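You operate a simulated robot arm through the tools that you are given. There is no shell and no other tool. Be economical: measure what you need, move in short steps, check, and stop when the job is done.

The job below is to be done with a simulated two-armed robot. You get a single attempt, and the scene is never put back.

Task
Pin arm C and lay the timber from the bench on its pad.
Fine: pull the arm's end right out and wind the pad up half a turn before the timber goes on.

It is judged by the outcome, as a careful person would: the job done as asked, and still so three seconds after it is handed in. It fails if anything else is knocked over, pushed out of place, dropped, spilled or broken.

Robot
Two 7-joint arms with two-finger parallel grippers on one trunk, on a base that drives. Base frame: it is fixed to the floor where the robot stands at the start and does not move with it; the origin is under the middle of the robot, x ahead of it, y to its left, z up. Readings come in cm, rad, newtons and seconds.
The left shoulder is at the start at [6, 14.3, 83.4], the right one opposite. With the tool pointing down near the work surface each hand reaches from about 28 to 72 cm from the robot's upright axis, wherever it stands, measured 20 degrees to its own side. Places, roughly: arm extension c [110, 70, 80]; lift arm b [80, -20, 80]; lift arm c [100, 50, 80]; lift pad c [120, 90, 90]; lock pin c [90, 30, 100]; short timber [-75, 100, 75]; short timber (70x8x5 cm) [240, 80, 90]. Payload 1.57 kg a hand.
The tool frame of a hand sits at the grasp point between the pads (the TCP): z along the fingers, y along the line on which they close. The tips reach 3 cm beyond it. The gripper opens to 11 cm. The fingers are 2.4 cm wide and 1.2 cm thick; the gripper's body (4.8 by 11.2 cm) begins 7.8 cm behind the TCP.
Orientation is told as [roll, pitch, yaw] about the base's x, y, z axes, in that order, counted from this pose: with the fingers straight down and closing along the base's y, the tool's x points along the base's -x, its y along +y and its z along -z.

Tools
- The arms move only by the tool apply_moves. It takes "left_targets", "right_targets" or both (then of equal length, played together; a hand with none holds still); each is a list of rows, each a list of 7 numbers: the shift along the base's x, y, z in cm, then the turn, a rotation vector about the base's x, y, z in rad, then the finger opening in cm, from 0 to 11. In form: [[tx, ty, tz, rx, ry, rz, claw], ...]. A call has 1 to 8 rows; each row is the pose to reach, as a shift and turn from the pose commanded when the call began. Each row takes 0.2 s and may step no farther than 5 cm and 0.15 rad from the row before; otherwise, or with a gripper value out of range, the whole call is refused. A pose out of reach is approached as far as the arm can. The call stops where the force on the tool passes 50 N (or 10 N more than at its start, if that is more) or the arm is blocked; 0.2 s more then pass. Each finger travels about 4.5 cm/s and halts on what it meets, pressing with about 42 N; the grip force reading is that of the motor and also rises with nothing between the fingers. The clock runs only during rows and for 0.2 s after the last one: add rows that repeat a pose to give the fingers time. It gives the time, the measured TCP pose, the force on the tool (base axes), the opening and the grip force at its end, in the units of the frame above (readings bear some noise), with the torque about the TCP (base axes, N m) and any sound that the robot's microphone picked up, and new pictures: "views" is both (left out), scene, wrist or none (wrist: the cameras of the hands that moved).
- Cameras (640 x 400 px; columns grow to the right, rows downward): "scene" is now at [5.45, -2.11, 146.44]; the picture's right is [-0.23, -0.97, 0.00], its down [-0.54, 0.13, -0.83] and it looks along [0.81, -0.19, -0.56] (base axes); focal length 284 px, centre (320, 200). "left" rides on the left gripper at [7, -1.6, -14.1] in its tool frame; the picture's right is [0.23, 0.97, 0.00], its down [-0.86, 0.20, -0.48] and it looks along [-0.47, 0.11, 0.88] (tool axes); focal length 222 px, centre (320, 200). "right" rides on the right gripper at [7, 1.6, -14.1] in its tool frame; the picture's right is [-0.23, 0.97, 0.00], its down [-0.86, -0.20, -0.48] and it looks along [-0.47, -0.11, 0.88] (tool axes); focal length 222 px, centre (320, 200). There is no depth. A picture from a camera that has moved, and an enlarged one, comes with that camera's place and axes in the base frame and with its lens.
- lift_body(by): slides the trunk up (or, below 0, down) by that many cm; the arms and the scene camera ride with it, the base frame stays. It gives what a move gives, with no picture.
- steer(legs): drives the robot by 1 to 6 legs, each [ahead, left, turn to the left] in cm, cm and rad, along the robot's own axes; the way and the turn of a leg run together, so that a leg with both is an arc; at most 150 cm and 3.142 rad a leg. The arms and the cameras ride along, it lands a little off, and it stops where it bumps. It gives what a move gives, and a new picture of the scene camera.
- head_to(pan, tilt): turns the head with the scene camera to pan (to the left, within 1.501 rad either way) and tilt (down, from -0.506 to 1.204), counted from straight ahead of the robot. It gives what a move gives, and a new picture of the scene camera.
- inspect(camera, box): a new picture of the part [left, top, right, bottom] of that camera's present view, enlarged. It takes no simulated time.
- sign_off(): hands the job in; it is judged then, once.

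Go step by step. Nothing tells you exact positions but the pictures and the camera data: compare them with the known pose of the tool, close in by small moves and look again before you grip or let go. The budget is 120 turns and 260 pictures, counting those below and the enlarged ones. Unless the task says otherwise, let go and move clear before handing in, and close with one line.

The tools are called as a command line: name --argument value ..., lists and objects as JSON in quotes. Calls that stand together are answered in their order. apply_moves: Moves the arms, as the interface text tells. Its arguments: {"type":"object","properties":{"left_targets":{"type":"array","items":{"type":"array","items":{"type":"number"}}},"right_targets":{"type":"array","items":{"type":"array","items":{"type":"number"}}},"views":{"type":"string","enum":["both","scene","wrist","none"]}},"required":[]} The other tools are called the same way: lift_body (by) slides the trunk up or down; steer (legs) drives the base; head_to (pan, tilt) turns the head that bears the scene camera; inspect (camera, box) takes an enlarged picture of a part of a camera's view; sign_off () hands the job in.

At the start:

```text
time: 0.0
left_tool_pos: [45.94, 2.13, 99.98]
left_tool_rot: [-0.001, 0.001, 0.0]
left_ft_force: [0.9, 1.1, -1.0]
left_torque: [0.01, 0.01, 0.01]
left_grip_width: 10.97
left_finger_force: 0.0
right_tool_pos: [40.15, -35.29, 99.94]
right_tool_rot: [0.0, 0.0, -0.001]
right_ft_force: [0.1, -0.5, -0.4]
right_torque: [0.01, -0.03, -0.04]
right_grip_width: 11.0
right_finger_force: 0.0
trunk travel left (down, up): [-43.3, 15.7]
robot x, y, heading: [0.09, -0.14, 0.003]
head pan, tilt: [-0.236, 0.595]
```

scene: 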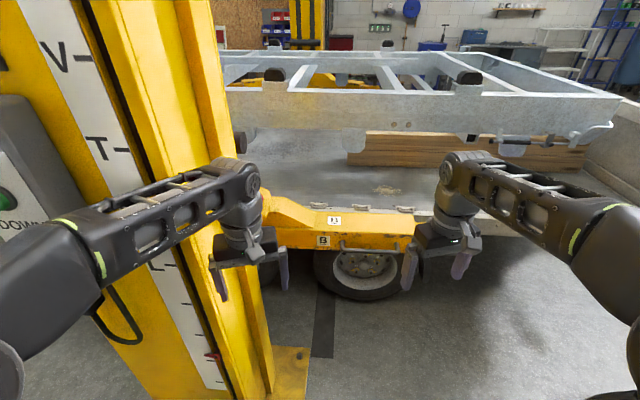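
right: 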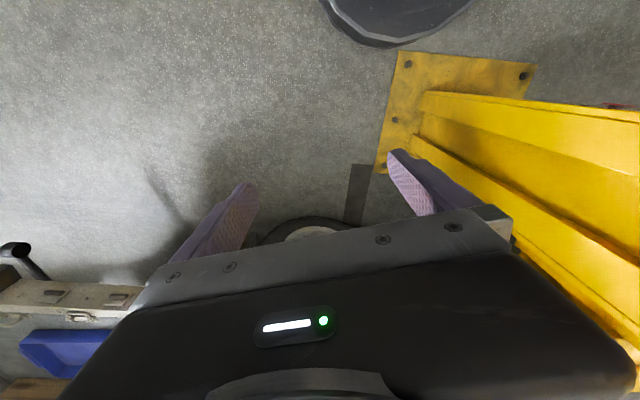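
left: 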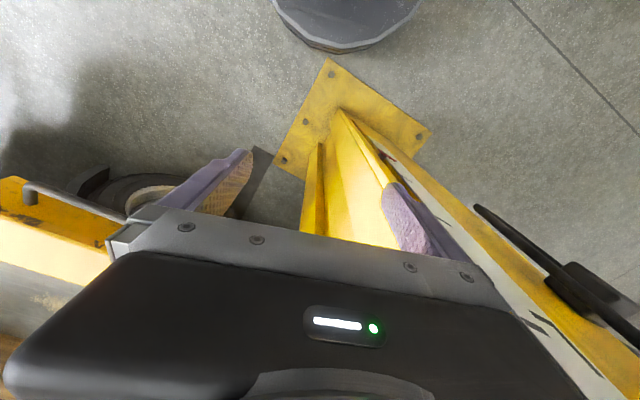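

I see a yellow lift post right ahead-left, arm B ahead and a trailer frame on the far side. I'll look around to find arm C, its pin, pad and the bench.

head_to --pan 0.6 --tilt 0.4

head_to --pan 1.5 --tilt 0.4

head_to --pan -1.2 --tilt 0.4

```text
time: 1.2
left_tool_pos: [46.18, 2.07, 100.03]
left_tool_rot: [-0.001, 0.0, 0.001]
left_ft_force: [-0.2, 0.2, 0.8]
left_torque: [0.0, -0.01, 0.0]
left_grip_width: 11.0
left_finger_force: 0.0
right_tool_pos: [40.07, -35.07, 100.0]
right_tool_rot: [0.0, 0.001, 0.0]
right_ft_force: [0.0, 0.0, 0.4]
right_torque: [0.01, 0.0, 0.0]
right_grip_width: 11.0
right_finger_force: 0.1
trunk travel left (down, up): [-43.3, 15.7]
robot x, y, heading: [0.04, 0.04, -0.003]
head pan, tilt: [0.6, 0.4]
camera scene: at [4.49, 5.18, 148.21], right [0.56, -0.83, 0.0], down [-0.32, -0.22, -0.92], along [0.76, 0.52, -0.39], focal length 284 px, centre (320, 200)
```

scene: 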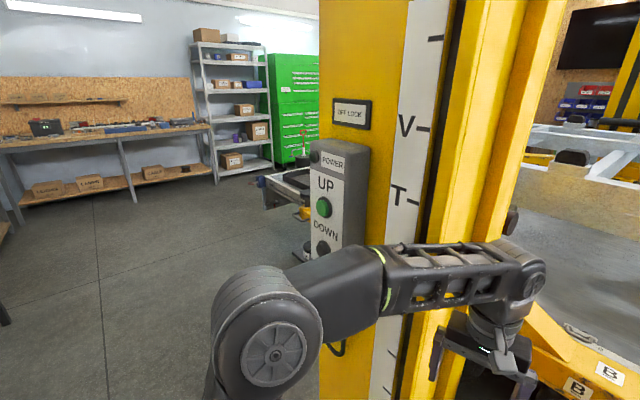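

```text
time: 2.4
left_tool_pos: [46.04, 2.02, 100.0]
left_tool_rot: [0.0, -0.001, 0.001]
left_ft_force: [-0.2, 0.1, -0.5]
left_torque: [-0.01, 0.02, 0.0]
left_grip_width: 10.98
left_finger_force: 0.0
right_tool_pos: [39.99, -35.06, 100.09]
right_tool_rot: [0.001, -0.001, 0.0]
right_ft_force: [0.1, -0.2, 0.4]
right_torque: [-0.02, 0.0, -0.01]
right_grip_width: 11.02
right_finger_force: 0.1
trunk travel left (down, up): [-43.3, 15.7]
robot x, y, heading: [-0.2, 0.08, 0.004]
head pan, tilt: [1.499, 0.4]
camera scene: at [-2.49, 9.19, 148.21], right [1.0, -0.07, 0.0], down [-0.03, -0.39, -0.92], along [0.07, 0.92, -0.39], focal length 284 px, centre (320, 200)
```

scene: 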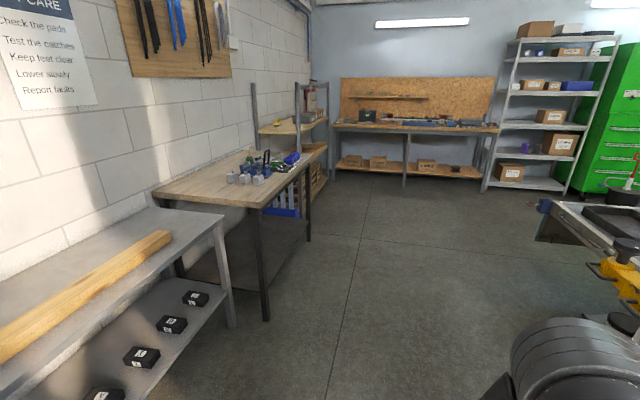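

```text
time: 4.8
left_tool_pos: [46.08, 2.05, 99.88]
left_tool_rot: [0.0, -0.001, 0.001]
left_ft_force: [-0.4, 0.5, -0.6]
left_torque: [-0.01, 0.0, 0.0]
left_grip_width: 11.0
left_finger_force: 0.1
right_tool_pos: [40.13, -35.11, 99.9]
right_tool_rot: [-0.001, -0.001, -0.001]
right_ft_force: [-0.3, -0.2, 0.5]
right_torque: [0.0, 0.03, 0.01]
right_grip_width: 11.0
right_finger_force: 0.0
trunk travel left (down, up): [-43.3, 15.7]
robot x, y, heading: [0.44, 0.26, 0.004]
head pan, tilt: [-1.201, 0.4]
camera scene: at [0.2, -8.68, 148.21], right [-0.93, -0.36, 0.0], down [-0.14, 0.36, -0.92], along [0.33, -0.86, -0.39], focal length 284 px, centre (320, 200)
```

scene: 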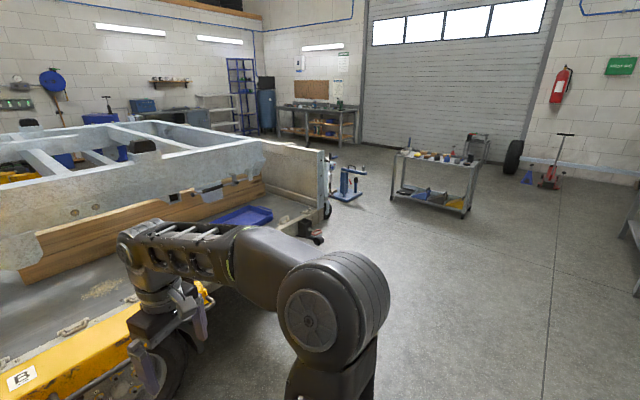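

The timber lies on the grey bench behind-left; arm C should be on the far side of the post. I'll drive left along open floor and look.

steer --legs '[[0, 75, 0]]'

head_to --pan 0.1 --tilt 0.5

```text
time: 6.0
left_tool_pos: [45.62, 5.82, 100.08]
left_tool_rot: [-0.015, -0.004, -0.035]
left_ft_force: [-0.3, -3.9, -0.1]
left_torque: [0.42, -0.12, -0.09]
left_grip_width: 11.02
left_finger_force: 0.1
right_tool_pos: [39.85, -29.85, 99.91]
right_tool_rot: [0.002, 0.0, -0.004]
right_ft_force: [0.5, 0.3, 0.5]
right_torque: [0.0, 0.02, 0.0]
right_grip_width: 11.0
right_finger_force: 0.1
trunk travel left (down, up): [-43.3, 15.7]
robot x, y, heading: [0.12, 5.36, -0.003]
head pan, tilt: [-1.201, 0.4]
stopped in leg 1: the force on the tool passed its limit (the readings are from after the stop); the commanded pose is now the measured one
camera scene: at [0.16, -3.33, 148.21], right [-0.93, -0.36, 0.0], down [-0.14, 0.36, -0.92], along [0.33, -0.86, -0.39], focal length 284 px, centre (320, 200)
```

scene: 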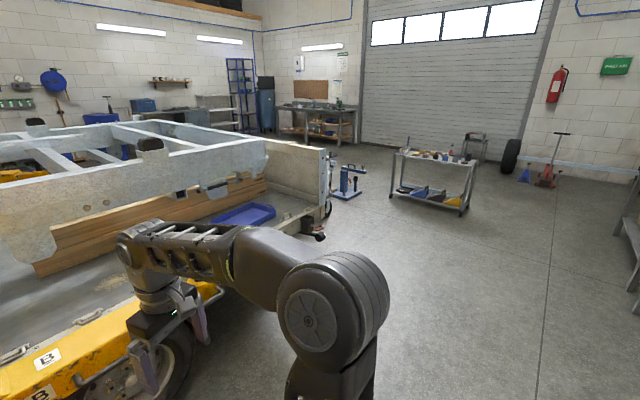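

```text
time: 7.5
left_tool_pos: [45.77, 5.95, 100.0]
left_tool_rot: [-0.012, -0.003, -0.034]
left_ft_force: [-2.1, -8.8, -0.8]
left_torque: [1.0, -0.23, -0.08]
left_grip_width: 11.0
left_finger_force: 0.1
right_tool_pos: [39.96, -29.89, 99.89]
right_tool_rot: [0.003, 0.0, -0.004]
right_ft_force: [0.1, 0.3, -0.4]
right_torque: [0.02, 0.02, -0.03]
right_grip_width: 11.02
right_finger_force: 0.1
trunk travel left (down, up): [-43.3, 15.7]
robot x, y, heading: [0.17, 5.54, -0.003]
head pan, tilt: [0.099, 0.499]
camera scene: at [5.88, 6.09, 147.3], right [0.09, -1.0, 0.0], down [-0.48, -0.04, -0.88], along [0.87, 0.08, -0.48], focal length 284 px, centre (320, 200)
```

scene: 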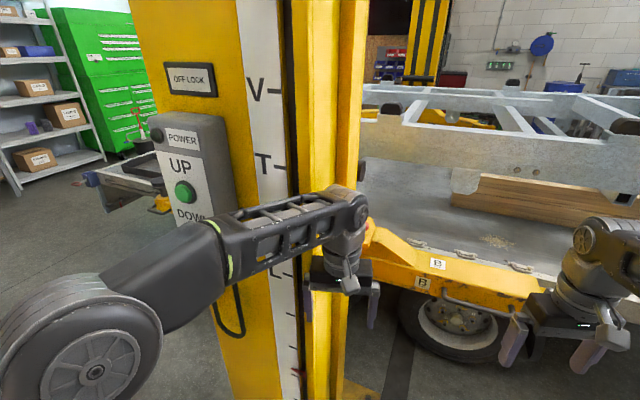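

The left hand touched the post. I'll back away: first right, then backward, after which I'll look.

steer --legs '[[0, -8, 0], [-22, 0, 0]]'

apply_moves --left_targets '[[-4, 2, 0, 0, 0, 0, 8], [-8, 4, 0, 0, 0, 0, 5], [-12, 6, 0, 0, 0, 0, 3], [-14, 8, 0, 0, 0, 0, 3]]' --right_targets '[[-4, 0, 0, 0, 0, 0, 8], [-8, 0, 0, 0, 0, 0, 5], [-12, 0, 0, 0, 0, 0, 3], [-12, 0, 0, 0, 0, 0, 3]]' --views "none"

head_to --pan 0.7 --tilt 0.6

head_to --pan 1.5 --tilt 0.6

```text
time: 9.8
left_tool_pos: [23.19, -1.55, 100.21]
left_tool_rot: [-0.014, -0.003, -0.031]
left_ft_force: [0.5, -0.8, 0.6]
left_torque: [-0.01, -0.02, 0.0]
left_grip_width: 11.01
left_finger_force: 0.0
right_tool_pos: [17.72, -37.42, 100.01]
right_tool_rot: [-0.001, -0.001, 0.001]
right_ft_force: [0.1, 0.2, 0.0]
right_torque: [0.02, 0.0, -0.03]
right_grip_width: 10.98
right_finger_force: 0.1
trunk travel left (down, up): [-43.3, 15.7]
robot x, y, heading: [-22.35, -2.42, -0.003]
head pan, tilt: [0.099, 0.499]
camera scene: at [-16.57, -1.48, 147.3], right [0.1, -1.0, 0.0], down [-0.48, -0.05, -0.88], along [0.87, 0.09, -0.48], focal length 284 px, centre (320, 200)
```

scene: 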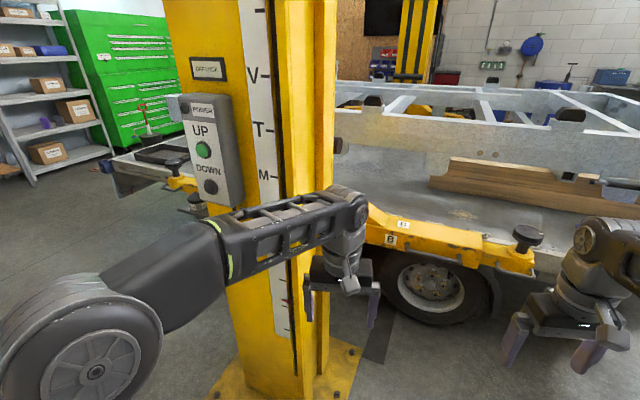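

```text
time: 10.8
left_tool_pos: [9.29, 6.4, 100.25]
left_tool_rot: [-0.014, -0.004, -0.029]
left_ft_force: [-0.3, 0.6, -0.3]
left_torque: [0.04, 0.0, -0.03]
left_grip_width: 2.96
left_finger_force: 0.0
right_tool_pos: [5.76, -37.33, 100.05]
right_tool_rot: [-0.003, -0.001, 0.001]
right_ft_force: [-0.2, -0.9, 0.1]
right_torque: [0.0, -0.01, 0.01]
right_grip_width: 2.98
right_finger_force: 0.0
trunk travel left (down, up): [-43.3, 15.7]
robot x, y, heading: [-22.39, -1.87, 0.002]
head pan, tilt: [0.099, 0.499]
```

```text
time: 11.8
left_tool_pos: [9.31, 6.32, 100.23]
left_tool_rot: [-0.013, -0.003, -0.03]
left_ft_force: [-0.7, -0.7, 0.0]
left_torque: [-0.03, 0.01, -0.03]
left_grip_width: 2.98
left_finger_force: 0.2
right_tool_pos: [5.73, -37.53, 100.08]
right_tool_rot: [-0.001, -0.001, 0.0]
right_ft_force: [0.6, -0.2, -0.1]
right_torque: [-0.02, 0.0, 0.0]
right_grip_width: 2.99
right_finger_force: 0.0
trunk travel left (down, up): [-43.3, 15.7]
robot x, y, heading: [-22.28, -1.94, 0.001]
head pan, tilt: [0.7, 0.6]
camera scene: at [-18.75, 3.31, 146.39], right [0.64, -0.77, 0.0], down [-0.43, -0.36, -0.83], along [0.63, 0.53, -0.56], focal length 284 px, centre (320, 200)
```

scene: 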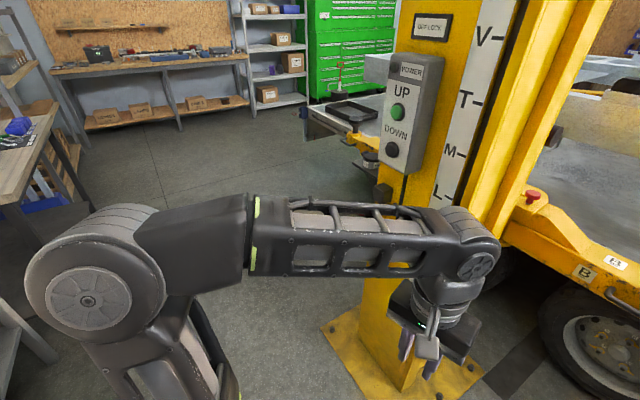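

```text
time: 12.9
left_tool_pos: [9.43, 6.41, 100.24]
left_tool_rot: [-0.015, -0.002, -0.03]
left_ft_force: [-0.2, -0.3, -0.1]
left_torque: [-0.01, -0.01, 0.0]
left_grip_width: 2.98
left_finger_force: 0.0
right_tool_pos: [5.74, -37.57, 100.24]
right_tool_rot: [0.001, 0.0, -0.001]
right_ft_force: [-1.4, 0.1, -0.1]
right_torque: [0.0, 0.01, -0.01]
right_grip_width: 3.01
right_finger_force: 0.1
trunk travel left (down, up): [-43.3, 15.7]
robot x, y, heading: [-22.21, -2.05, -0.003]
head pan, tilt: [1.499, 0.6]
camera scene: at [-24.87, 6.45, 146.39], right [1.0, -0.07, 0.0], down [-0.04, -0.56, -0.83], along [0.06, 0.82, -0.56], focal length 284 px, centre (320, 200)
```

scene: 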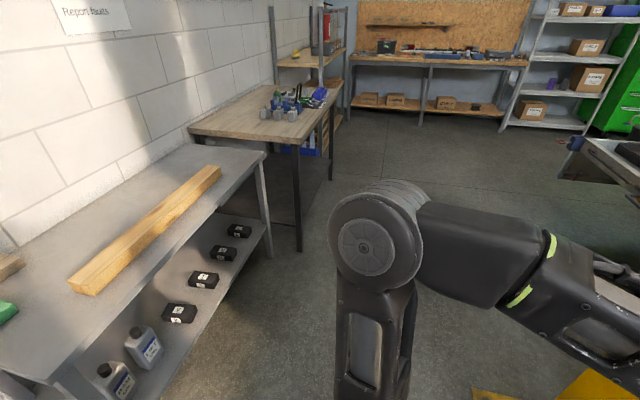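

The bench timber runs from about (-92,66) to (-69,135), and the post's front is at x≈50. I'll drive left through the lane between bench and post, and look at arm C.

steer --legs '[[10, 75, 0]]'

head_to --pan 0.0 --tilt 0.6

```text
time: 17.0
left_tool_pos: [19.39, 80.95, 100.2]
left_tool_rot: [-0.015, -0.004, -0.032]
left_ft_force: [0.5, 0.1, 0.5]
left_torque: [-0.02, 0.03, 0.03]
left_grip_width: 2.99
left_finger_force: 0.2
right_tool_pos: [15.7, 37.13, 100.1]
right_tool_rot: [0.0, 0.0, -0.002]
right_ft_force: [0.4, 0.8, 0.0]
right_torque: [0.0, 0.01, -0.04]
right_grip_width: 3.01
right_finger_force: 0.2
trunk travel left (down, up): [-43.3, 15.7]
robot x, y, heading: [-12.38, 72.48, -0.002]
head pan, tilt: [1.499, 0.6]
camera scene: at [-14.88, 81.04, 146.39], right [1.0, -0.07, 0.0], down [-0.04, -0.56, -0.82], along [0.06, 0.82, -0.57], focal length 284 px, centre (320, 200)
```

scene: 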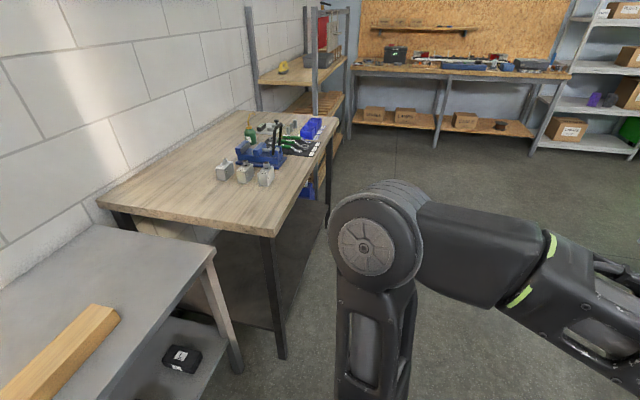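

```text
time: 18.6
left_tool_pos: [19.27, 80.85, 100.31]
left_tool_rot: [-0.014, -0.005, -0.032]
left_ft_force: [0.2, 0.1, -0.8]
left_torque: [0.01, 0.0, 0.03]
left_grip_width: 3.0
left_finger_force: 0.1
right_tool_pos: [15.71, 37.01, 100.15]
right_tool_rot: [0.0, 0.0, -0.001]
right_ft_force: [-0.2, 0.3, -0.7]
right_torque: [0.02, 0.0, -0.01]
right_grip_width: 2.98
right_finger_force: 0.0
trunk travel left (down, up): [-43.3, 15.7]
robot x, y, heading: [-12.53, 72.21, -0.002]
head pan, tilt: [0.0, 0.6]
camera scene: at [-6.7, 72.17, 146.39], right [0.0, -1.0, 0.0], down [-0.56, 0.0, -0.83], along [0.83, 0.0, -0.56], focal length 284 px, centre (320, 200)
```

scene: 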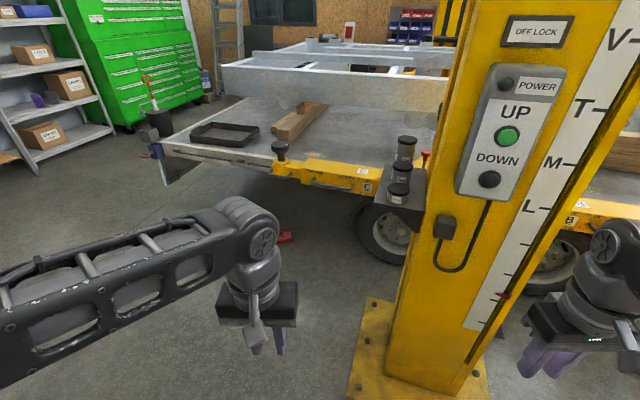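

Arm C is visible now, with its pad at the left end, and canisters on a post shelf. I'll zoom in.

inspect --camera "scene" --box '[250, 110, 450, 235]'

inspect --camera "scene" --box '[350, 120, 450, 182]'

```text
3.20 times, centred on (350, 172) of scene
camera zoom: at [-6.7, 72.17, 146.39], right [0.0, -1.0, 0.0], down [-0.56, 0.0, -0.83], along [0.83, 0.0, -0.56], focal length 908 px, centre (224, 288)
```

zoom: 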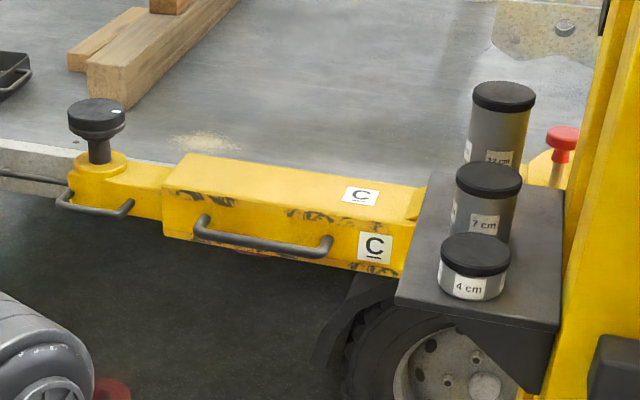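

```text
6.40 times, centred on (400, 151) of scene
camera zoom: at [-6.7, 72.17, 146.39], right [0.0, -1.0, 0.0], down [-0.56, 0.0, -0.83], along [0.83, 0.0, -0.56], focal length 1817 px, centre (-192, 514)
```

zoom: 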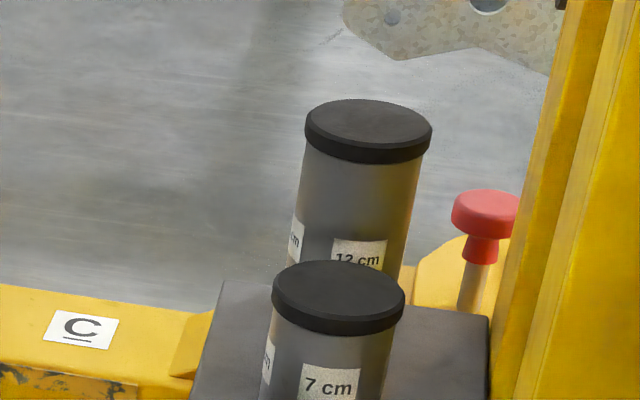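

The red-headed lock pin of arm C stands raised behind the canister shelf; the pad with its bent handle is at the outer end, near (126,92). I'll drive nearer on the left side and look again.

steer --legs '[[25, 35, 0], [25, 0, 0]]'

head_to --pan -0.4 --tilt 0.7

```text
time: 22.7
left_tool_pos: [69.68, 116.0, 100.17]
left_tool_rot: [-0.014, -0.003, -0.03]
left_ft_force: [0.6, 0.5, -0.3]
left_torque: [-0.03, 0.03, -0.01]
left_grip_width: 3.0
left_finger_force: 0.0
right_tool_pos: [65.98, 72.1, 100.14]
right_tool_rot: [-0.001, -0.001, -0.003]
right_ft_force: [0.4, 0.0, -0.6]
right_torque: [-0.01, 0.0, 0.01]
right_grip_width: 2.98
right_finger_force: 0.1
trunk travel left (down, up): [-43.3, 15.7]
robot x, y, heading: [37.96, 107.35, 0.001]
head pan, tilt: [0.0, 0.6]
camera scene: at [43.67, 107.26, 146.38], right [0.0, -1.0, 0.0], down [-0.57, 0.0, -0.82], along [0.82, 0.0, -0.57], focal length 284 px, centre (320, 200)
```

scene: 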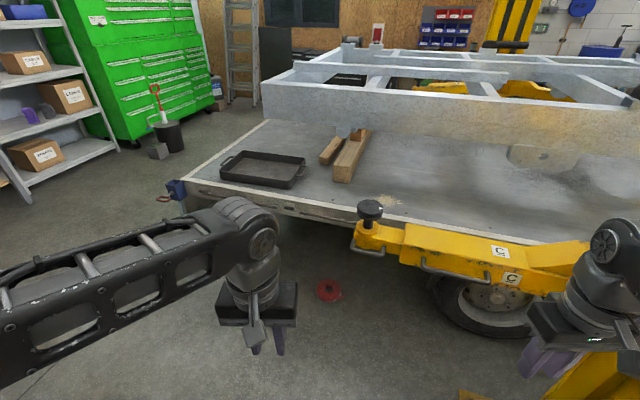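

```text
time: 23.6
left_tool_pos: [69.7, 115.95, 100.12]
left_tool_rot: [-0.014, -0.004, -0.031]
left_ft_force: [0.0, -0.2, 0.0]
left_torque: [0.0, 0.0, 0.0]
left_grip_width: 2.99
left_finger_force: 0.0
right_tool_pos: [65.89, 72.16, 100.05]
right_tool_rot: [0.0, 0.001, -0.001]
right_ft_force: [0.1, 0.4, -0.5]
right_torque: [0.03, 0.02, -0.02]
right_grip_width: 3.01
right_finger_force: 0.0
trunk travel left (down, up): [-43.3, 15.7]
robot x, y, heading: [38.12, 107.14, -0.006]
head pan, tilt: [-0.4, 0.7]
camera scene: at [42.55, 103.96, 145.53], right [-0.39, -0.92, 0.0], down [-0.59, 0.25, -0.77], along [0.7, -0.3, -0.64], focal length 284 px, centre (320, 200)
```

scene: 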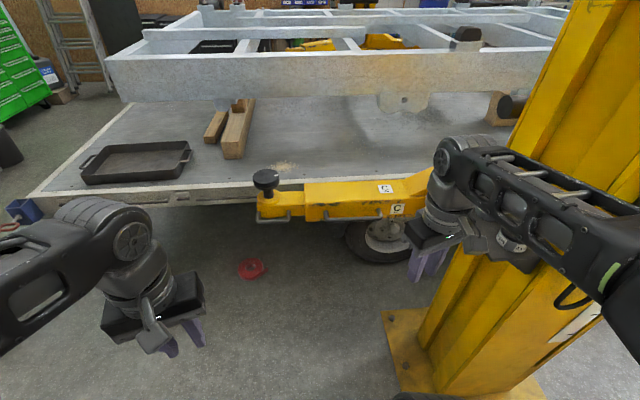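

Pad top is about (117,91,93). I'll turn toward the pin in place with hands raised, then look for a clear path.

apply_moves --left_targets '[[0, 0, 5, 0, 0, 0, 3], [0, 0, 10, 0, 0, 0, 3], [0, 0, 14, 0, 0, 0, 3]]' --right_targets '[[0, 0, 5, 0, 0, 0, 3], [0, 0, 10, 0, 0, 0, 3], [0, 0, 14, 0, 0, 0, 3]]' --views "none"

steer --legs '[[10, 0, 0], [0, 0, -0.85]]'

head_to --pan 0.1 --tilt 0.6

```text
time: 24.4
left_tool_pos: [71.84, 114.3, 103.34]
left_tool_rot: [-0.015, -0.001, -0.034]
left_ft_force: [0.8, -0.1, -0.4]
left_torque: [-0.06, 0.13, 0.0]
left_grip_width: 2.98
left_finger_force: 0.1
left hand out of reach, approached as far as the arm can: row 1, 2, 3
right_tool_pos: [67.27, 71.91, 102.91]
right_tool_rot: [-0.002, 0.0, -0.002]
right_ft_force: [0.8, 0.8, -0.3]
right_torque: [-0.09, 0.1, -0.01]
right_grip_width: 2.98
right_finger_force: 0.0
right hand out of reach, approached as far as the arm can: row 1, 2, 3
trunk travel left (down, up): [-43.3, 15.7]
robot x, y, heading: [37.99, 107.44, -0.003]
head pan, tilt: [-0.4, 0.7]
```

```text
time: 27.7
left_tool_pos: [75.2, 86.54, 103.46]
left_tool_rot: [-0.013, -0.003, -0.882]
left_ft_force: [0.7, -0.9, 0.3]
left_torque: [-0.01, 0.02, 0.02]
left_grip_width: 2.98
left_finger_force: 0.1
right_tool_pos: [40.44, 62.06, 102.88]
right_tool_rot: [0.001, -0.003, -0.854]
right_ft_force: [-1.6, 0.1, -0.5]
right_torque: [0.01, -0.02, 0.03]
right_grip_width: 3.01
right_finger_force: 0.0
trunk travel left (down, up): [-43.3, 15.7]
robot x, y, heading: [48.2, 107.22, -0.851]
head pan, tilt: [-0.4, 0.7]
camera scene: at [48.43, 101.43, 145.53], right [-0.95, -0.31, 0.0], down [-0.2, 0.61, -0.76], along [0.24, -0.73, -0.64], focal length 284 px, centre (320, 200)
```

scene: 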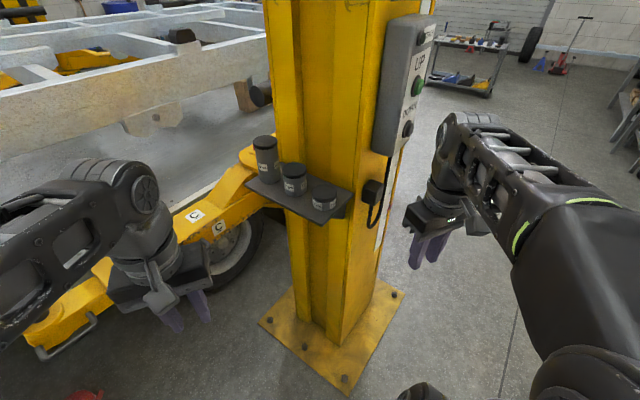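

```text
time: 28.6
left_tool_pos: [75.25, 86.52, 103.5]
left_tool_rot: [-0.013, -0.002, -0.88]
left_ft_force: [-0.2, -0.7, 0.6]
left_torque: [-0.01, 0.01, 0.02]
left_grip_width: 3.0
left_finger_force: 0.1
right_tool_pos: [40.41, 61.91, 102.82]
right_tool_rot: [0.0, -0.003, -0.854]
right_ft_force: [-0.1, 0.0, -0.2]
right_torque: [-0.03, -0.04, 0.01]
right_grip_width: 3.0
right_finger_force: 0.0
trunk travel left (down, up): [-43.3, 15.7]
robot x, y, heading: [48.03, 107.28, -0.849]
head pan, tilt: [0.099, 0.6]
camera scene: at [52.22, 103.45, 146.39], right [-0.68, -0.73, 0.0], down [-0.41, 0.39, -0.82], along [0.6, -0.56, -0.57], focal length 284 px, centre (320, 200)
```

scene: 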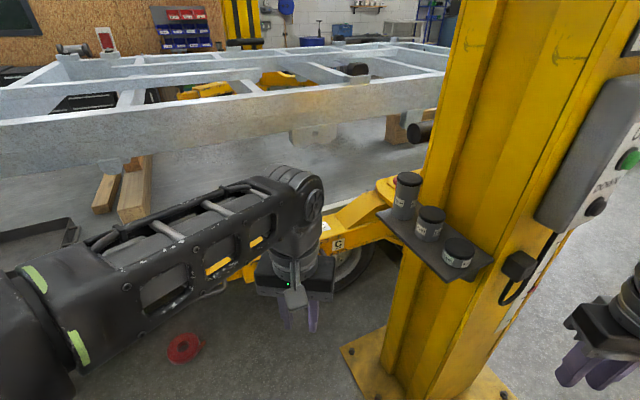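

The pin is hidden behind the canisters. I'll raise the trunk for clearance, draw the right hand back, and drive nearer to about (72,94).

lift_body --by 13

apply_moves --right_targets '[[0.5, 4.5, 0, 0, 0, 0, 3], [1, 9, 0, 0, 0, 0, 3]]' --views "none"

steer --legs '[[25, 9, 0.1]]'

head_to --pan -0.3 --tilt 0.75

```text
time: 30.2
left_tool_pos: [75.2, 86.52, 116.42]
left_tool_rot: [-0.014, -0.003, -0.882]
left_ft_force: [0.3, 0.1, -0.9]
left_torque: [-0.02, 0.02, -0.01]
left_grip_width: 3.01
left_finger_force: 0.1
right_tool_pos: [40.52, 62.1, 115.96]
right_tool_rot: [0.0, -0.002, -0.853]
right_ft_force: [0.4, -0.3, 0.1]
right_torque: [-0.01, -0.01, -0.05]
right_grip_width: 2.99
right_finger_force: 0.0
trunk travel left (down, up): [-56.3, 2.7]
robot x, y, heading: [47.94, 107.28, -0.857]
head pan, tilt: [0.099, 0.6]
```

```text
time: 30.8
left_tool_pos: [75.37, 86.64, 116.46]
left_tool_rot: [-0.015, -0.004, -0.882]
left_ft_force: [1.3, 0.6, -0.1]
left_torque: [-0.01, 0.03, -0.01]
left_grip_width: 3.0
left_finger_force: 0.1
right_tool_pos: [43.87, 68.67, 113.51]
right_tool_rot: [0.0, -0.003, -0.855]
right_ft_force: [0.0, -0.5, -0.5]
right_torque: [0.0, 0.04, 0.0]
right_grip_width: 3.03
right_finger_force: 0.1
right hand out of reach, approached as far as the arm can: row 1, 2
trunk travel left (down, up): [-56.3, 2.7]
robot x, y, heading: [48.12, 107.49, -0.853]
head pan, tilt: [0.099, 0.6]
```

```text
time: 32.7
left_tool_pos: [100.94, 77.86, 116.5]
left_tool_rot: [-0.014, -0.004, -0.782]
left_ft_force: [-0.7, -1.1, 0.0]
left_torque: [0.02, 0.03, 0.01]
left_grip_width: 3.01
left_finger_force: 0.0
right_tool_pos: [71.23, 56.82, 113.52]
right_tool_rot: [0.001, -0.003, -0.754]
right_ft_force: [0.6, -0.6, -0.2]
right_torque: [-0.02, 0.03, -0.03]
right_grip_width: 3.01
right_finger_force: 0.0
trunk travel left (down, up): [-56.3, 2.7]
robot x, y, heading: [71.4, 95.87, -0.752]
head pan, tilt: [0.099, 0.6]
camera scene: at [76.35, 92.42, 159.38], right [-0.61, -0.79, 0.0], down [-0.45, 0.34, -0.82], along [0.65, -0.5, -0.57], focal length 284 px, centre (320, 200)
```

scene: 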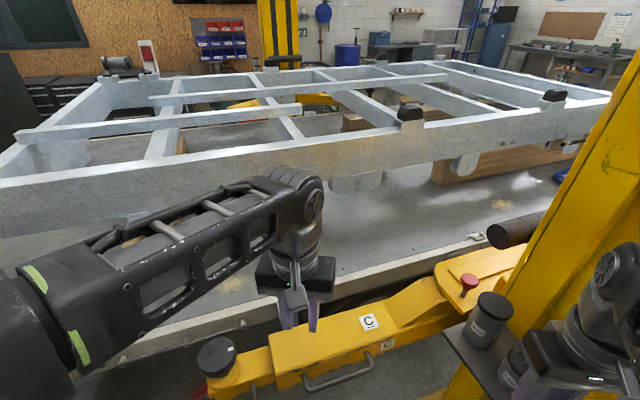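

```text
time: 33.6
left_tool_pos: [100.76, 77.98, 116.49]
left_tool_rot: [-0.015, -0.003, -0.782]
left_ft_force: [-0.1, 0.6, 0.2]
left_torque: [0.01, 0.01, -0.01]
left_grip_width: 3.01
left_finger_force: 0.0
right_tool_pos: [71.1, 56.87, 113.52]
right_tool_rot: [0.001, 0.0, -0.754]
right_ft_force: [0.6, -0.3, -0.1]
right_torque: [0.02, 0.03, -0.02]
right_grip_width: 3.03
right_finger_force: 0.0
trunk travel left (down, up): [-56.3, 2.7]
robot x, y, heading: [71.48, 95.24, -0.751]
head pan, tilt: [-0.3, 0.75]
camera scene: at [73.33, 90.64, 158.1], right [-0.87, -0.49, 0.0], down [-0.34, 0.59, -0.73], along [0.36, -0.64, -0.68], focal length 284 px, centre (320, 200)
```

scene: 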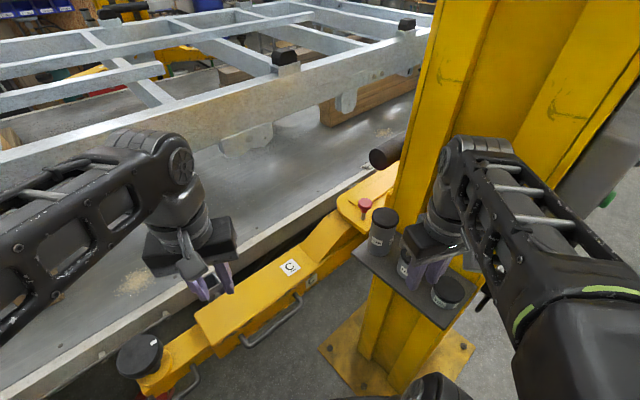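

inspect --camera "scene" --box '[300, 140, 460, 240]'

inspect --camera "scene" --box '[110, 220, 350, 400]'

inspect --camera "right" --box '[0, 0, 640, 400]'

```text
4.00 times, centred on (380, 190) of scene
camera zoom: at [73.33, 90.64, 158.1], right [-0.87, -0.49, 0.0], down [-0.34, 0.59, -0.73], along [0.36, -0.64, -0.68], focal length 1136 px, centre (80, 240)
```

zoom: 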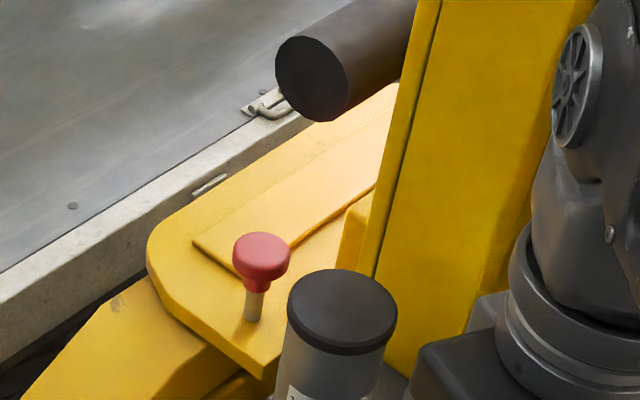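

```text
2.22 times, centred on (230, 310) of scene
camera zoom: at [73.33, 90.64, 158.1], right [-0.87, -0.49, 0.0], down [-0.34, 0.59, -0.73], along [0.36, -0.64, -0.68], focal length 631 px, centre (520, -44)
```

zoom: 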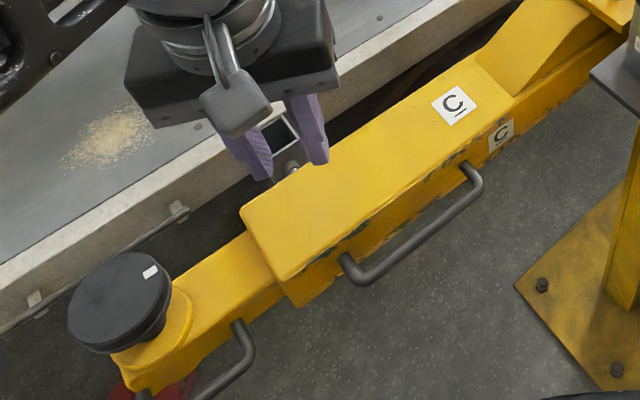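

```text
1.00 times, centred on (320, 200) of right
camera zoom: at [67.11, 62.88, 127.73], right [0.83, 0.55, 0.0], down [0.49, -0.73, 0.48], along [0.27, -0.4, -0.88], focal length 222 px, centre (320, 200)
```

zoom: 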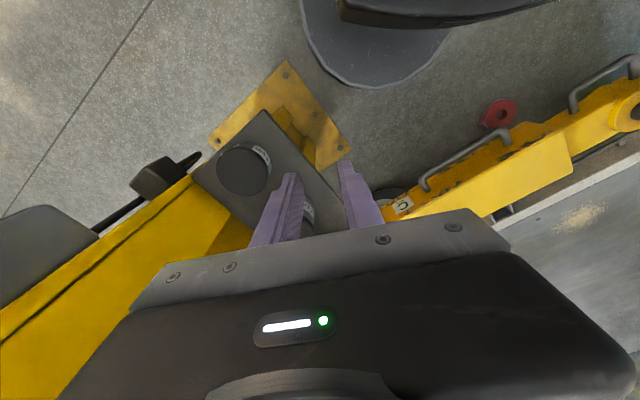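

Pin head is at about (91,32.6,102), with the post corner about 8 cm to its −x side. I'll bring the right hand over the pin, high and with a small yaw to clear the post.

apply_moves --right_targets '[[4.5, -1, 0.5, 0, 0, 0.08, 2], [9, -2, 1, 0, 0, 0.16, 1], [13.5, -3, 1, 0, 0, 0.24, 0.5], [18, -4.5, 1, 0, 0, 0.32, 0], [20, -9, 1, 0, 0, 0.35, 0], [20.2, -13.5, 1, 0, 0, 0.35, 0], [20.2, -17, 1, 0, 0, 0.35, 0], [20.2, -19, 1, 0, 0, 0.35, 0]]'

```text
time: 35.4
left_tool_pos: [100.93, 77.88, 116.54]
left_tool_rot: [-0.015, -0.004, -0.78]
left_ft_force: [0.6, 1.0, 0.2]
left_torque: [-0.04, 0.05, 0.0]
left_grip_width: 2.99
left_finger_force: 0.1
right_tool_pos: [91.57, 43.52, 114.63]
right_tool_rot: [-0.004, -0.005, -0.403]
right_ft_force: [0.9, -0.1, 0.0]
right_torque: [0.01, 0.07, 0.01]
right_grip_width: 0.03
right_finger_force: 21.4
right hand out of reach, approached as far as the arm can: row 4, 7, 8
trunk travel left (down, up): [-56.3, 2.7]
robot x, y, heading: [71.44, 95.76, -0.756]
head pan, tilt: [-0.3, 0.75]
camera scene: at [73.55, 90.62, 158.1], right [-0.87, -0.49, 0.0], down [-0.34, 0.59, -0.73], along [0.36, -0.64, -0.68], focal length 284 px, centre (320, 200)
camera right: at [85.71, 47.71, 128.83], right [0.59, 0.81, 0.0], down [0.71, -0.52, 0.48], along [0.39, -0.29, -0.88], focal length 222 px, centre (320, 200)
```

scene: 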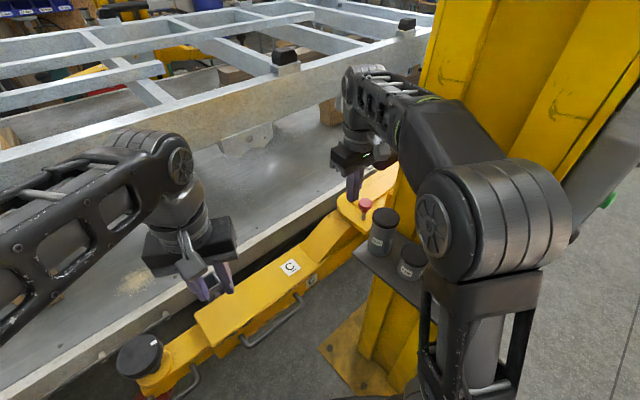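
right: 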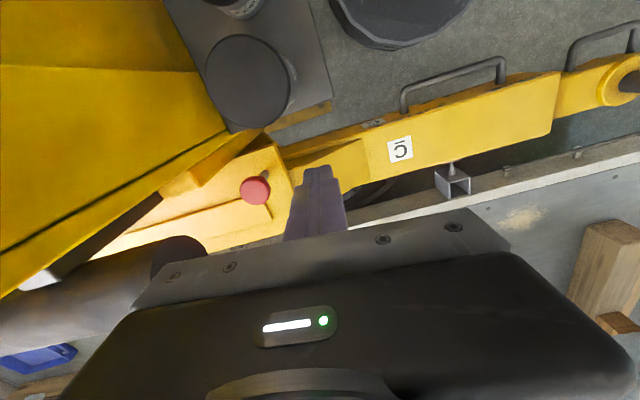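

The pin triangulates at (91.3,32.9,102). Reach ran out for height; I'll raise the trunk a little more and move on somewhat lower.

lift_body --by 2.5

apply_moves --right_targets '[[0, -2, -3, 0, 0, 0, 0], [0, -5, -6, 0, 0, 0, 0], [0, -8, -7, 0, 0, 0, 0], [0, -11, -7, 0, 0, 0, 0]]'

```text
time: 36.1
left_tool_pos: [100.71, 77.98, 118.97]
left_tool_rot: [-0.014, -0.003, -0.782]
left_ft_force: [0.5, -0.4, -0.2]
left_torque: [0.02, 0.04, 0.02]
left_grip_width: 2.99
left_finger_force: 0.0
right_tool_pos: [91.39, 43.38, 117.16]
right_tool_rot: [-0.001, -0.005, -0.403]
right_ft_force: [-0.5, -0.6, 0.2]
right_torque: [-0.04, -0.01, 0.0]
right_grip_width: 0.01
right_finger_force: 21.2
trunk travel left (down, up): [-58.8, 0.2]
robot x, y, heading: [71.61, 95.43, -0.759]
head pan, tilt: [-0.3, 0.75]
```

```text
time: 37.0
left_tool_pos: [100.52, 78.86, 119.32]
left_tool_rot: [-0.019, -0.012, -0.777]
left_ft_force: [-1.3, 0.8, -0.5]
left_torque: [-0.06, -0.03, 0.0]
left_grip_width: 3.0
left_finger_force: 0.1
right_tool_pos: [91.81, 35.77, 111.69]
right_tool_rot: [0.005, -0.023, -0.396]
right_ft_force: [-7.5, 34.2, 36.6]
right_torque: [-2.74, -0.31, -0.6]
right_grip_width: 0.0
right_finger_force: 20.9
trunk travel left (down, up): [-58.8, 0.2]
robot x, y, heading: [71.39, 96.14, -0.75]
head pan, tilt: [-0.3, 0.75]
stopped in row 4 (right hand): the force on the tool passed its limit (the readings are from after the stop); the commanded pose is now the measured one
camera scene: at [72.83, 91.93, 160.67], right [-0.87, -0.49, 0.0], down [-0.34, 0.59, -0.74], along [0.36, -0.64, -0.68], focal length 284 px, centre (320, 200)
camera right: at [85.6, 40.07, 125.77], right [0.58, 0.81, 0.01], down [0.7, -0.51, 0.5], along [0.41, -0.28, -0.87], focal length 222 px, centre (320, 200)
```

scene: 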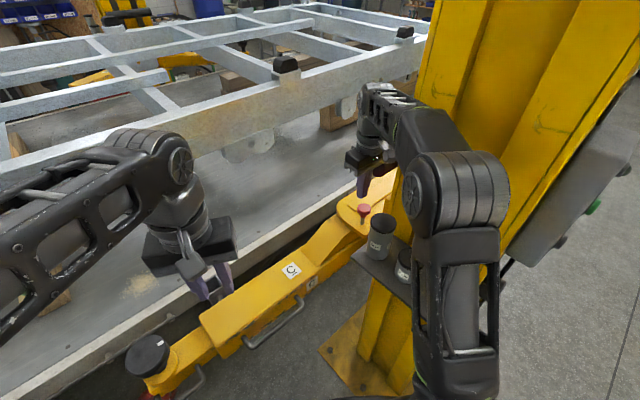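
right: 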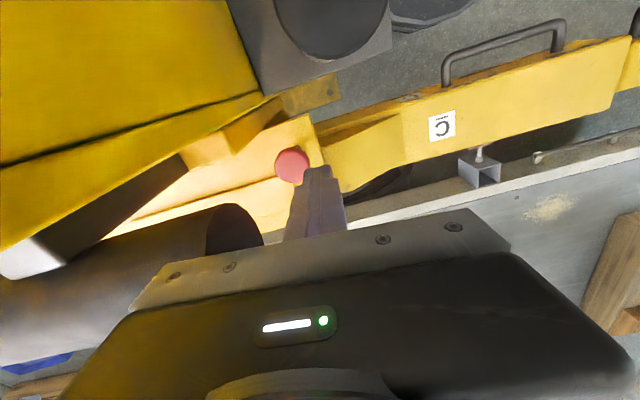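

The gripper's body met the black stub that hangs above the pin. I'll back off and re-orient so the fingers come in tilted, from the robot's side under the stub.

apply_moves --right_targets '[[0, 2, 0.5, 0, 0, 0, 0], [-0.3, 6, 2, 0, 0, 0, 0], [-0.3, 10, 3, 0, 0, 0, 0], [-0.3, 12, 3, 0, 0, -0.14, 0], [-0.3, 12, 3, 0, 0, -0.28, 0], [-0.3, 12, 3, 0, 0, -0.42, 0], [-0.3, 12, 3, 0, 0, -0.56, 0], [-0.3, 12, 3, 0, 0, -0.7, 0]]' --views "scene"

inspect --camera "scene" --box '[320, 100, 480, 200]'

```text
time: 38.8
left_tool_pos: [100.69, 78.04, 118.98]
left_tool_rot: [-0.015, -0.007, -0.782]
left_ft_force: [0.4, 0.2, 0.4]
left_torque: [-0.02, 0.02, 0.0]
left_grip_width: 2.99
left_finger_force: 0.0
right_tool_pos: [91.52, 46.65, 113.86]
right_tool_rot: [0.008, -0.012, -1.102]
right_ft_force: [-0.6, 0.0, -0.7]
right_torque: [-0.02, -0.01, 0.0]
right_grip_width: 0.02
right_finger_force: 21.0
trunk travel left (down, up): [-58.8, 0.2]
robot x, y, heading: [71.35, 96.08, -0.752]
head pan, tilt: [-0.3, 0.75]
camera scene: at [73.31, 90.77, 160.6], right [-0.87, -0.49, 0.0], down [-0.34, 0.59, -0.73], along [0.36, -0.64, -0.68], focal length 284 px, centre (320, 200)
```

scene: 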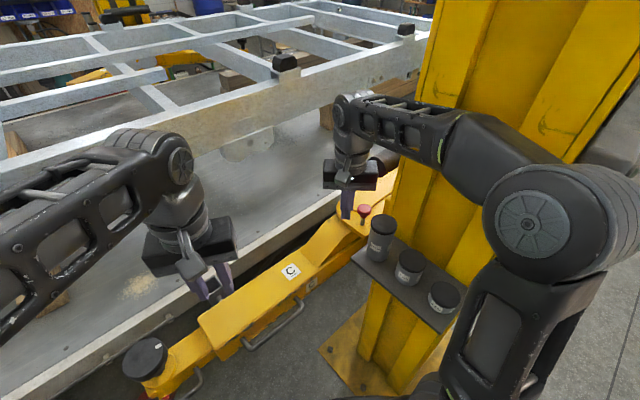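

```text
4.00 times, centred on (400, 150) of scene
camera zoom: at [73.31, 90.77, 160.6], right [-0.87, -0.49, 0.0], down [-0.34, 0.59, -0.73], along [0.36, -0.64, -0.68], focal length 1136 px, centre (0, 400)
```

zoom: 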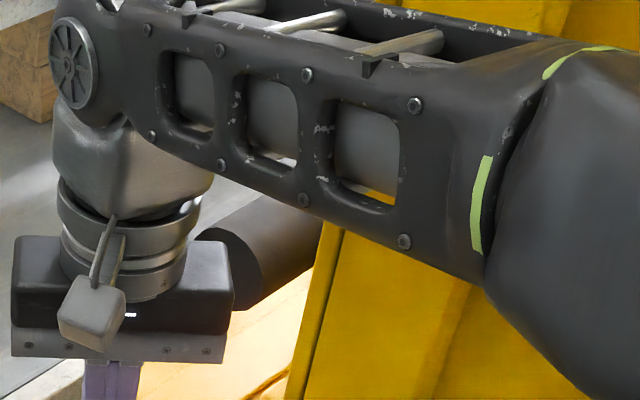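

Hand is clear of the stub. Now tilt the fingers toward the pin in place.

apply_moves --right_targets '[[0, 0, 0, -0.12, -0.06, 0, 0], [0, 0, 0, -0.24, -0.12, 0, 0], [0, 0, 0, -0.36, -0.18, 0, 0], [0, 0, 0, -0.48, -0.24, 0, 0], [0, 0, 0, -0.56, -0.28, 0, 0]]'

```text
time: 40.0
left_tool_pos: [100.85, 78.08, 119.0]
left_tool_rot: [-0.014, -0.006, -0.782]
left_ft_force: [-0.3, 0.5, 0.2]
left_torque: [0.01, 0.01, 0.0]
left_grip_width: 3.01
left_finger_force: 0.1
right_tool_pos: [91.39, 46.65, 113.93]
right_tool_rot: [0.001, -0.642, -1.098]
right_ft_force: [-1.0, 0.0, 0.9]
right_torque: [0.01, 0.01, 0.04]
right_grip_width: 0.01
right_finger_force: 20.7
trunk travel left (down, up): [-58.8, 0.2]
robot x, y, heading: [71.6, 96.07, -0.751]
head pan, tilt: [-0.3, 0.75]
camera scene: at [73.28, 90.78, 160.6], right [-0.87, -0.49, 0.0], down [-0.34, 0.59, -0.73], along [0.36, -0.64, -0.68], focal length 284 px, centre (320, 200)
camera right: at [86.46, 59.99, 121.16], right [0.95, 0.28, 0.14], down [0.0, -0.45, 0.89], along [0.31, -0.85, -0.43], focal length 222 px, centre (320, 200)
```

scene: 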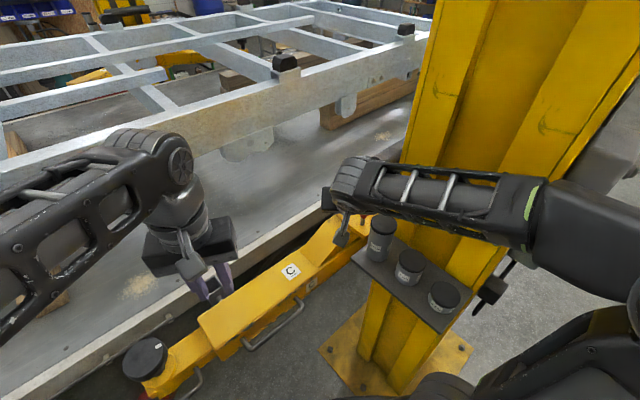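
right: 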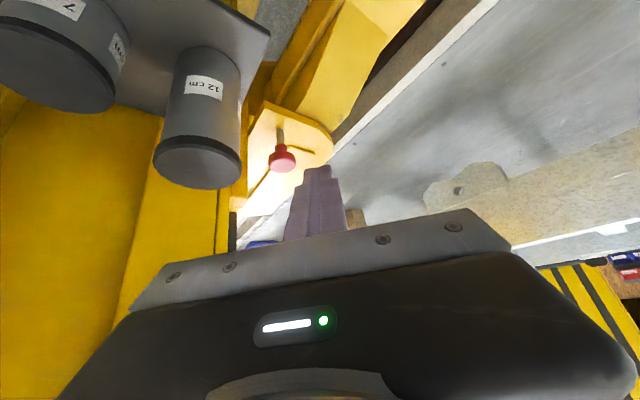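

The tall canister's lid is at about (82.5,43,110), so I'll press with one finger of an opened gripper, keeping the body to the right. Moving to just above the pin.

apply_moves --right_targets '[[2, 0, 0, 0, 0, 0, 3], [3.3, -1, 0, 0, 0, 0, 6], [3.3, -3, -1, 0, 0, 0, 8], [3.3, -6, -3, 0, 0, 0, 8], [3.3, -8, -4, 0, 0, 0, 8], [3.3, -10, -5, 0, 0, 0, 8]]'

inspect --camera "scene" --box '[300, 150, 460, 250]'

```text
time: 41.4
left_tool_pos: [100.74, 77.93, 119.0]
left_tool_rot: [-0.014, -0.003, -0.783]
left_ft_force: [0.2, -1.1, -1.1]
left_torque: [0.01, 0.0, 0.0]
left_grip_width: 3.02
left_finger_force: 0.1
right_tool_pos: [94.81, 36.6, 108.81]
right_tool_rot: [0.0, -0.638, -1.098]
right_ft_force: [0.1, -0.2, 0.6]
right_torque: [0.02, -0.01, 0.03]
right_grip_width: 8.0
right_finger_force: 0.0
trunk travel left (down, up): [-58.8, 0.2]
robot x, y, heading: [71.59, 95.97, -0.752]
head pan, tilt: [-0.3, 0.75]
camera scene: at [73.34, 90.67, 160.6], right [-0.87, -0.49, 0.0], down [-0.34, 0.59, -0.73], along [0.36, -0.64, -0.68], focal length 284 px, centre (320, 200)
camera right: at [89.78, 49.79, 116.12], right [0.95, 0.28, 0.14], down [0.0, -0.45, 0.89], along [0.31, -0.85, -0.43], focal length 222 px, centre (320, 200)
```

scene: 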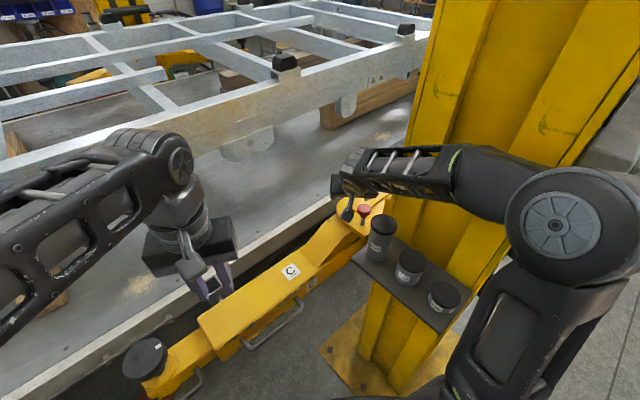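
right: 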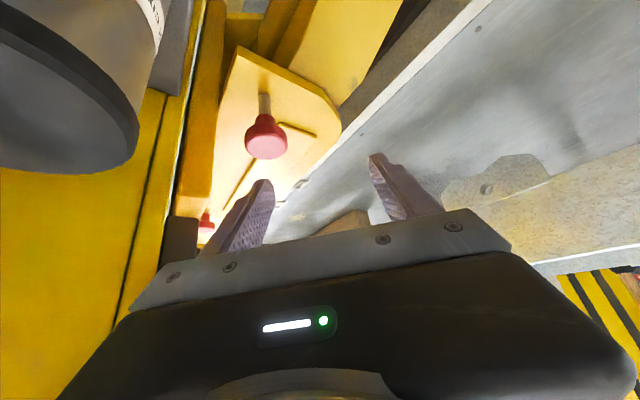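

```text
4.00 times, centred on (380, 200) of scene
camera zoom: at [73.34, 90.67, 160.6], right [-0.87, -0.49, 0.0], down [-0.34, 0.59, -0.73], along [0.36, -0.64, -0.68], focal length 1136 px, centre (80, 200)
```

zoom: 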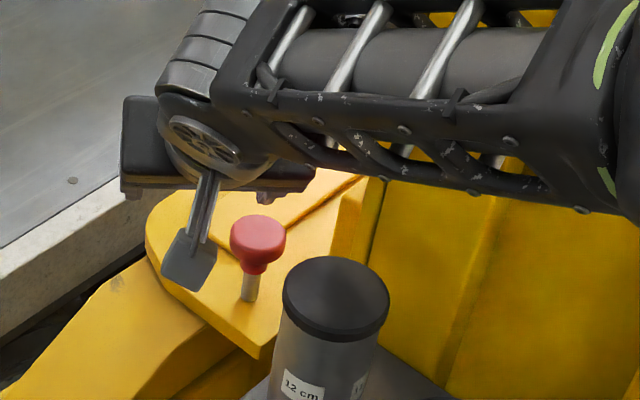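

The left finger tip is directly above the pin head, about 4 cm over it. Pressing straight down.

apply_moves --right_targets '[[0, 0, -2, 0, 0, 0, 8], [0, 0, -3.5, 0, 0, 0, 8], [0, 0, -4.5, 0, 0, 0, 8], [0, 0, -5.5, 0, 0, 0, 8], [0, 0, -6.5, 0, 0, 0, 8], [0, 0, -7.5, 0, 0, 0, 8]]'

inspect --camera "scene" --box '[300, 150, 460, 250]'

```text
time: 42.8
left_tool_pos: [100.81, 78.07, 119.01]
left_tool_rot: [-0.014, -0.007, -0.781]
left_ft_force: [0.4, -0.5, -0.6]
left_torque: [-0.01, -0.03, -0.03]
left_grip_width: 2.99
left_finger_force: 0.0
right_tool_pos: [95.04, 36.88, 101.41]
right_tool_rot: [0.0, -0.638, -1.098]
right_ft_force: [3.3, 1.2, 3.6]
right_torque: [0.06, 0.45, -0.19]
right_grip_width: 7.94
right_finger_force: 0.0
trunk travel left (down, up): [-58.8, 0.2]
robot x, y, heading: [71.87, 96.03, -0.759]
head pan, tilt: [-0.3, 0.75]
camera scene: at [73.35, 90.79, 160.6], right [-0.87, -0.49, 0.0], down [-0.34, 0.59, -0.73], along [0.36, -0.64, -0.68], focal length 284 px, centre (320, 200)
camera right: at [89.88, 50.11, 108.6], right [0.95, 0.28, 0.14], down [0.01, -0.45, 0.89], along [0.31, -0.85, -0.43], focal length 222 px, centre (320, 200)
```

scene: 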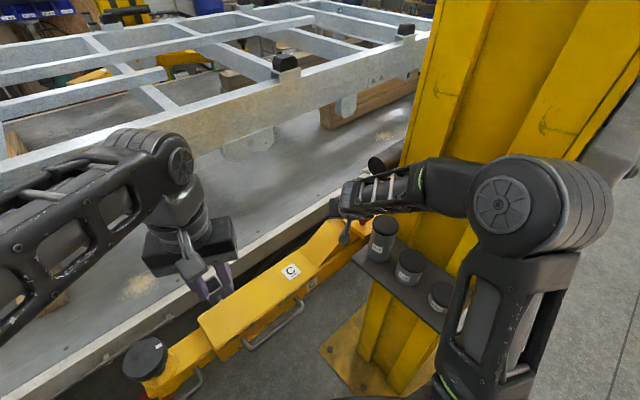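
right: 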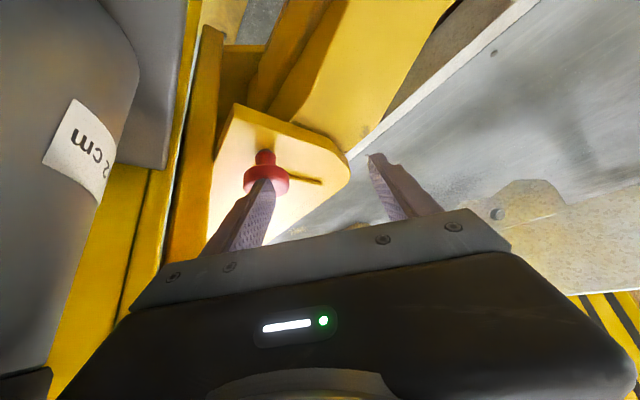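

```text
4.00 times, centred on (380, 200) of scene
camera zoom: at [73.35, 90.79, 160.6], right [-0.87, -0.49, 0.0], down [-0.34, 0.59, -0.73], along [0.36, -0.64, -0.68], focal length 1136 px, centre (80, 200)
```

zoom: 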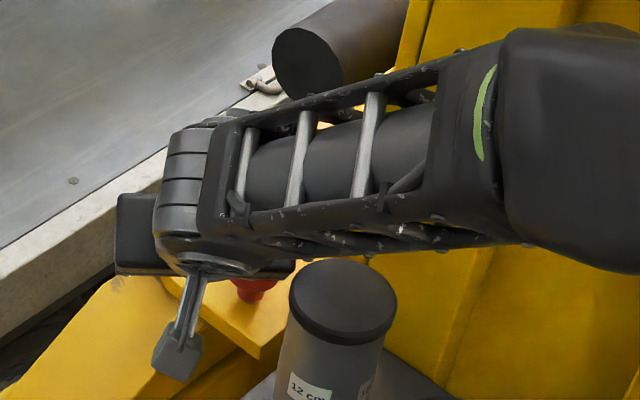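

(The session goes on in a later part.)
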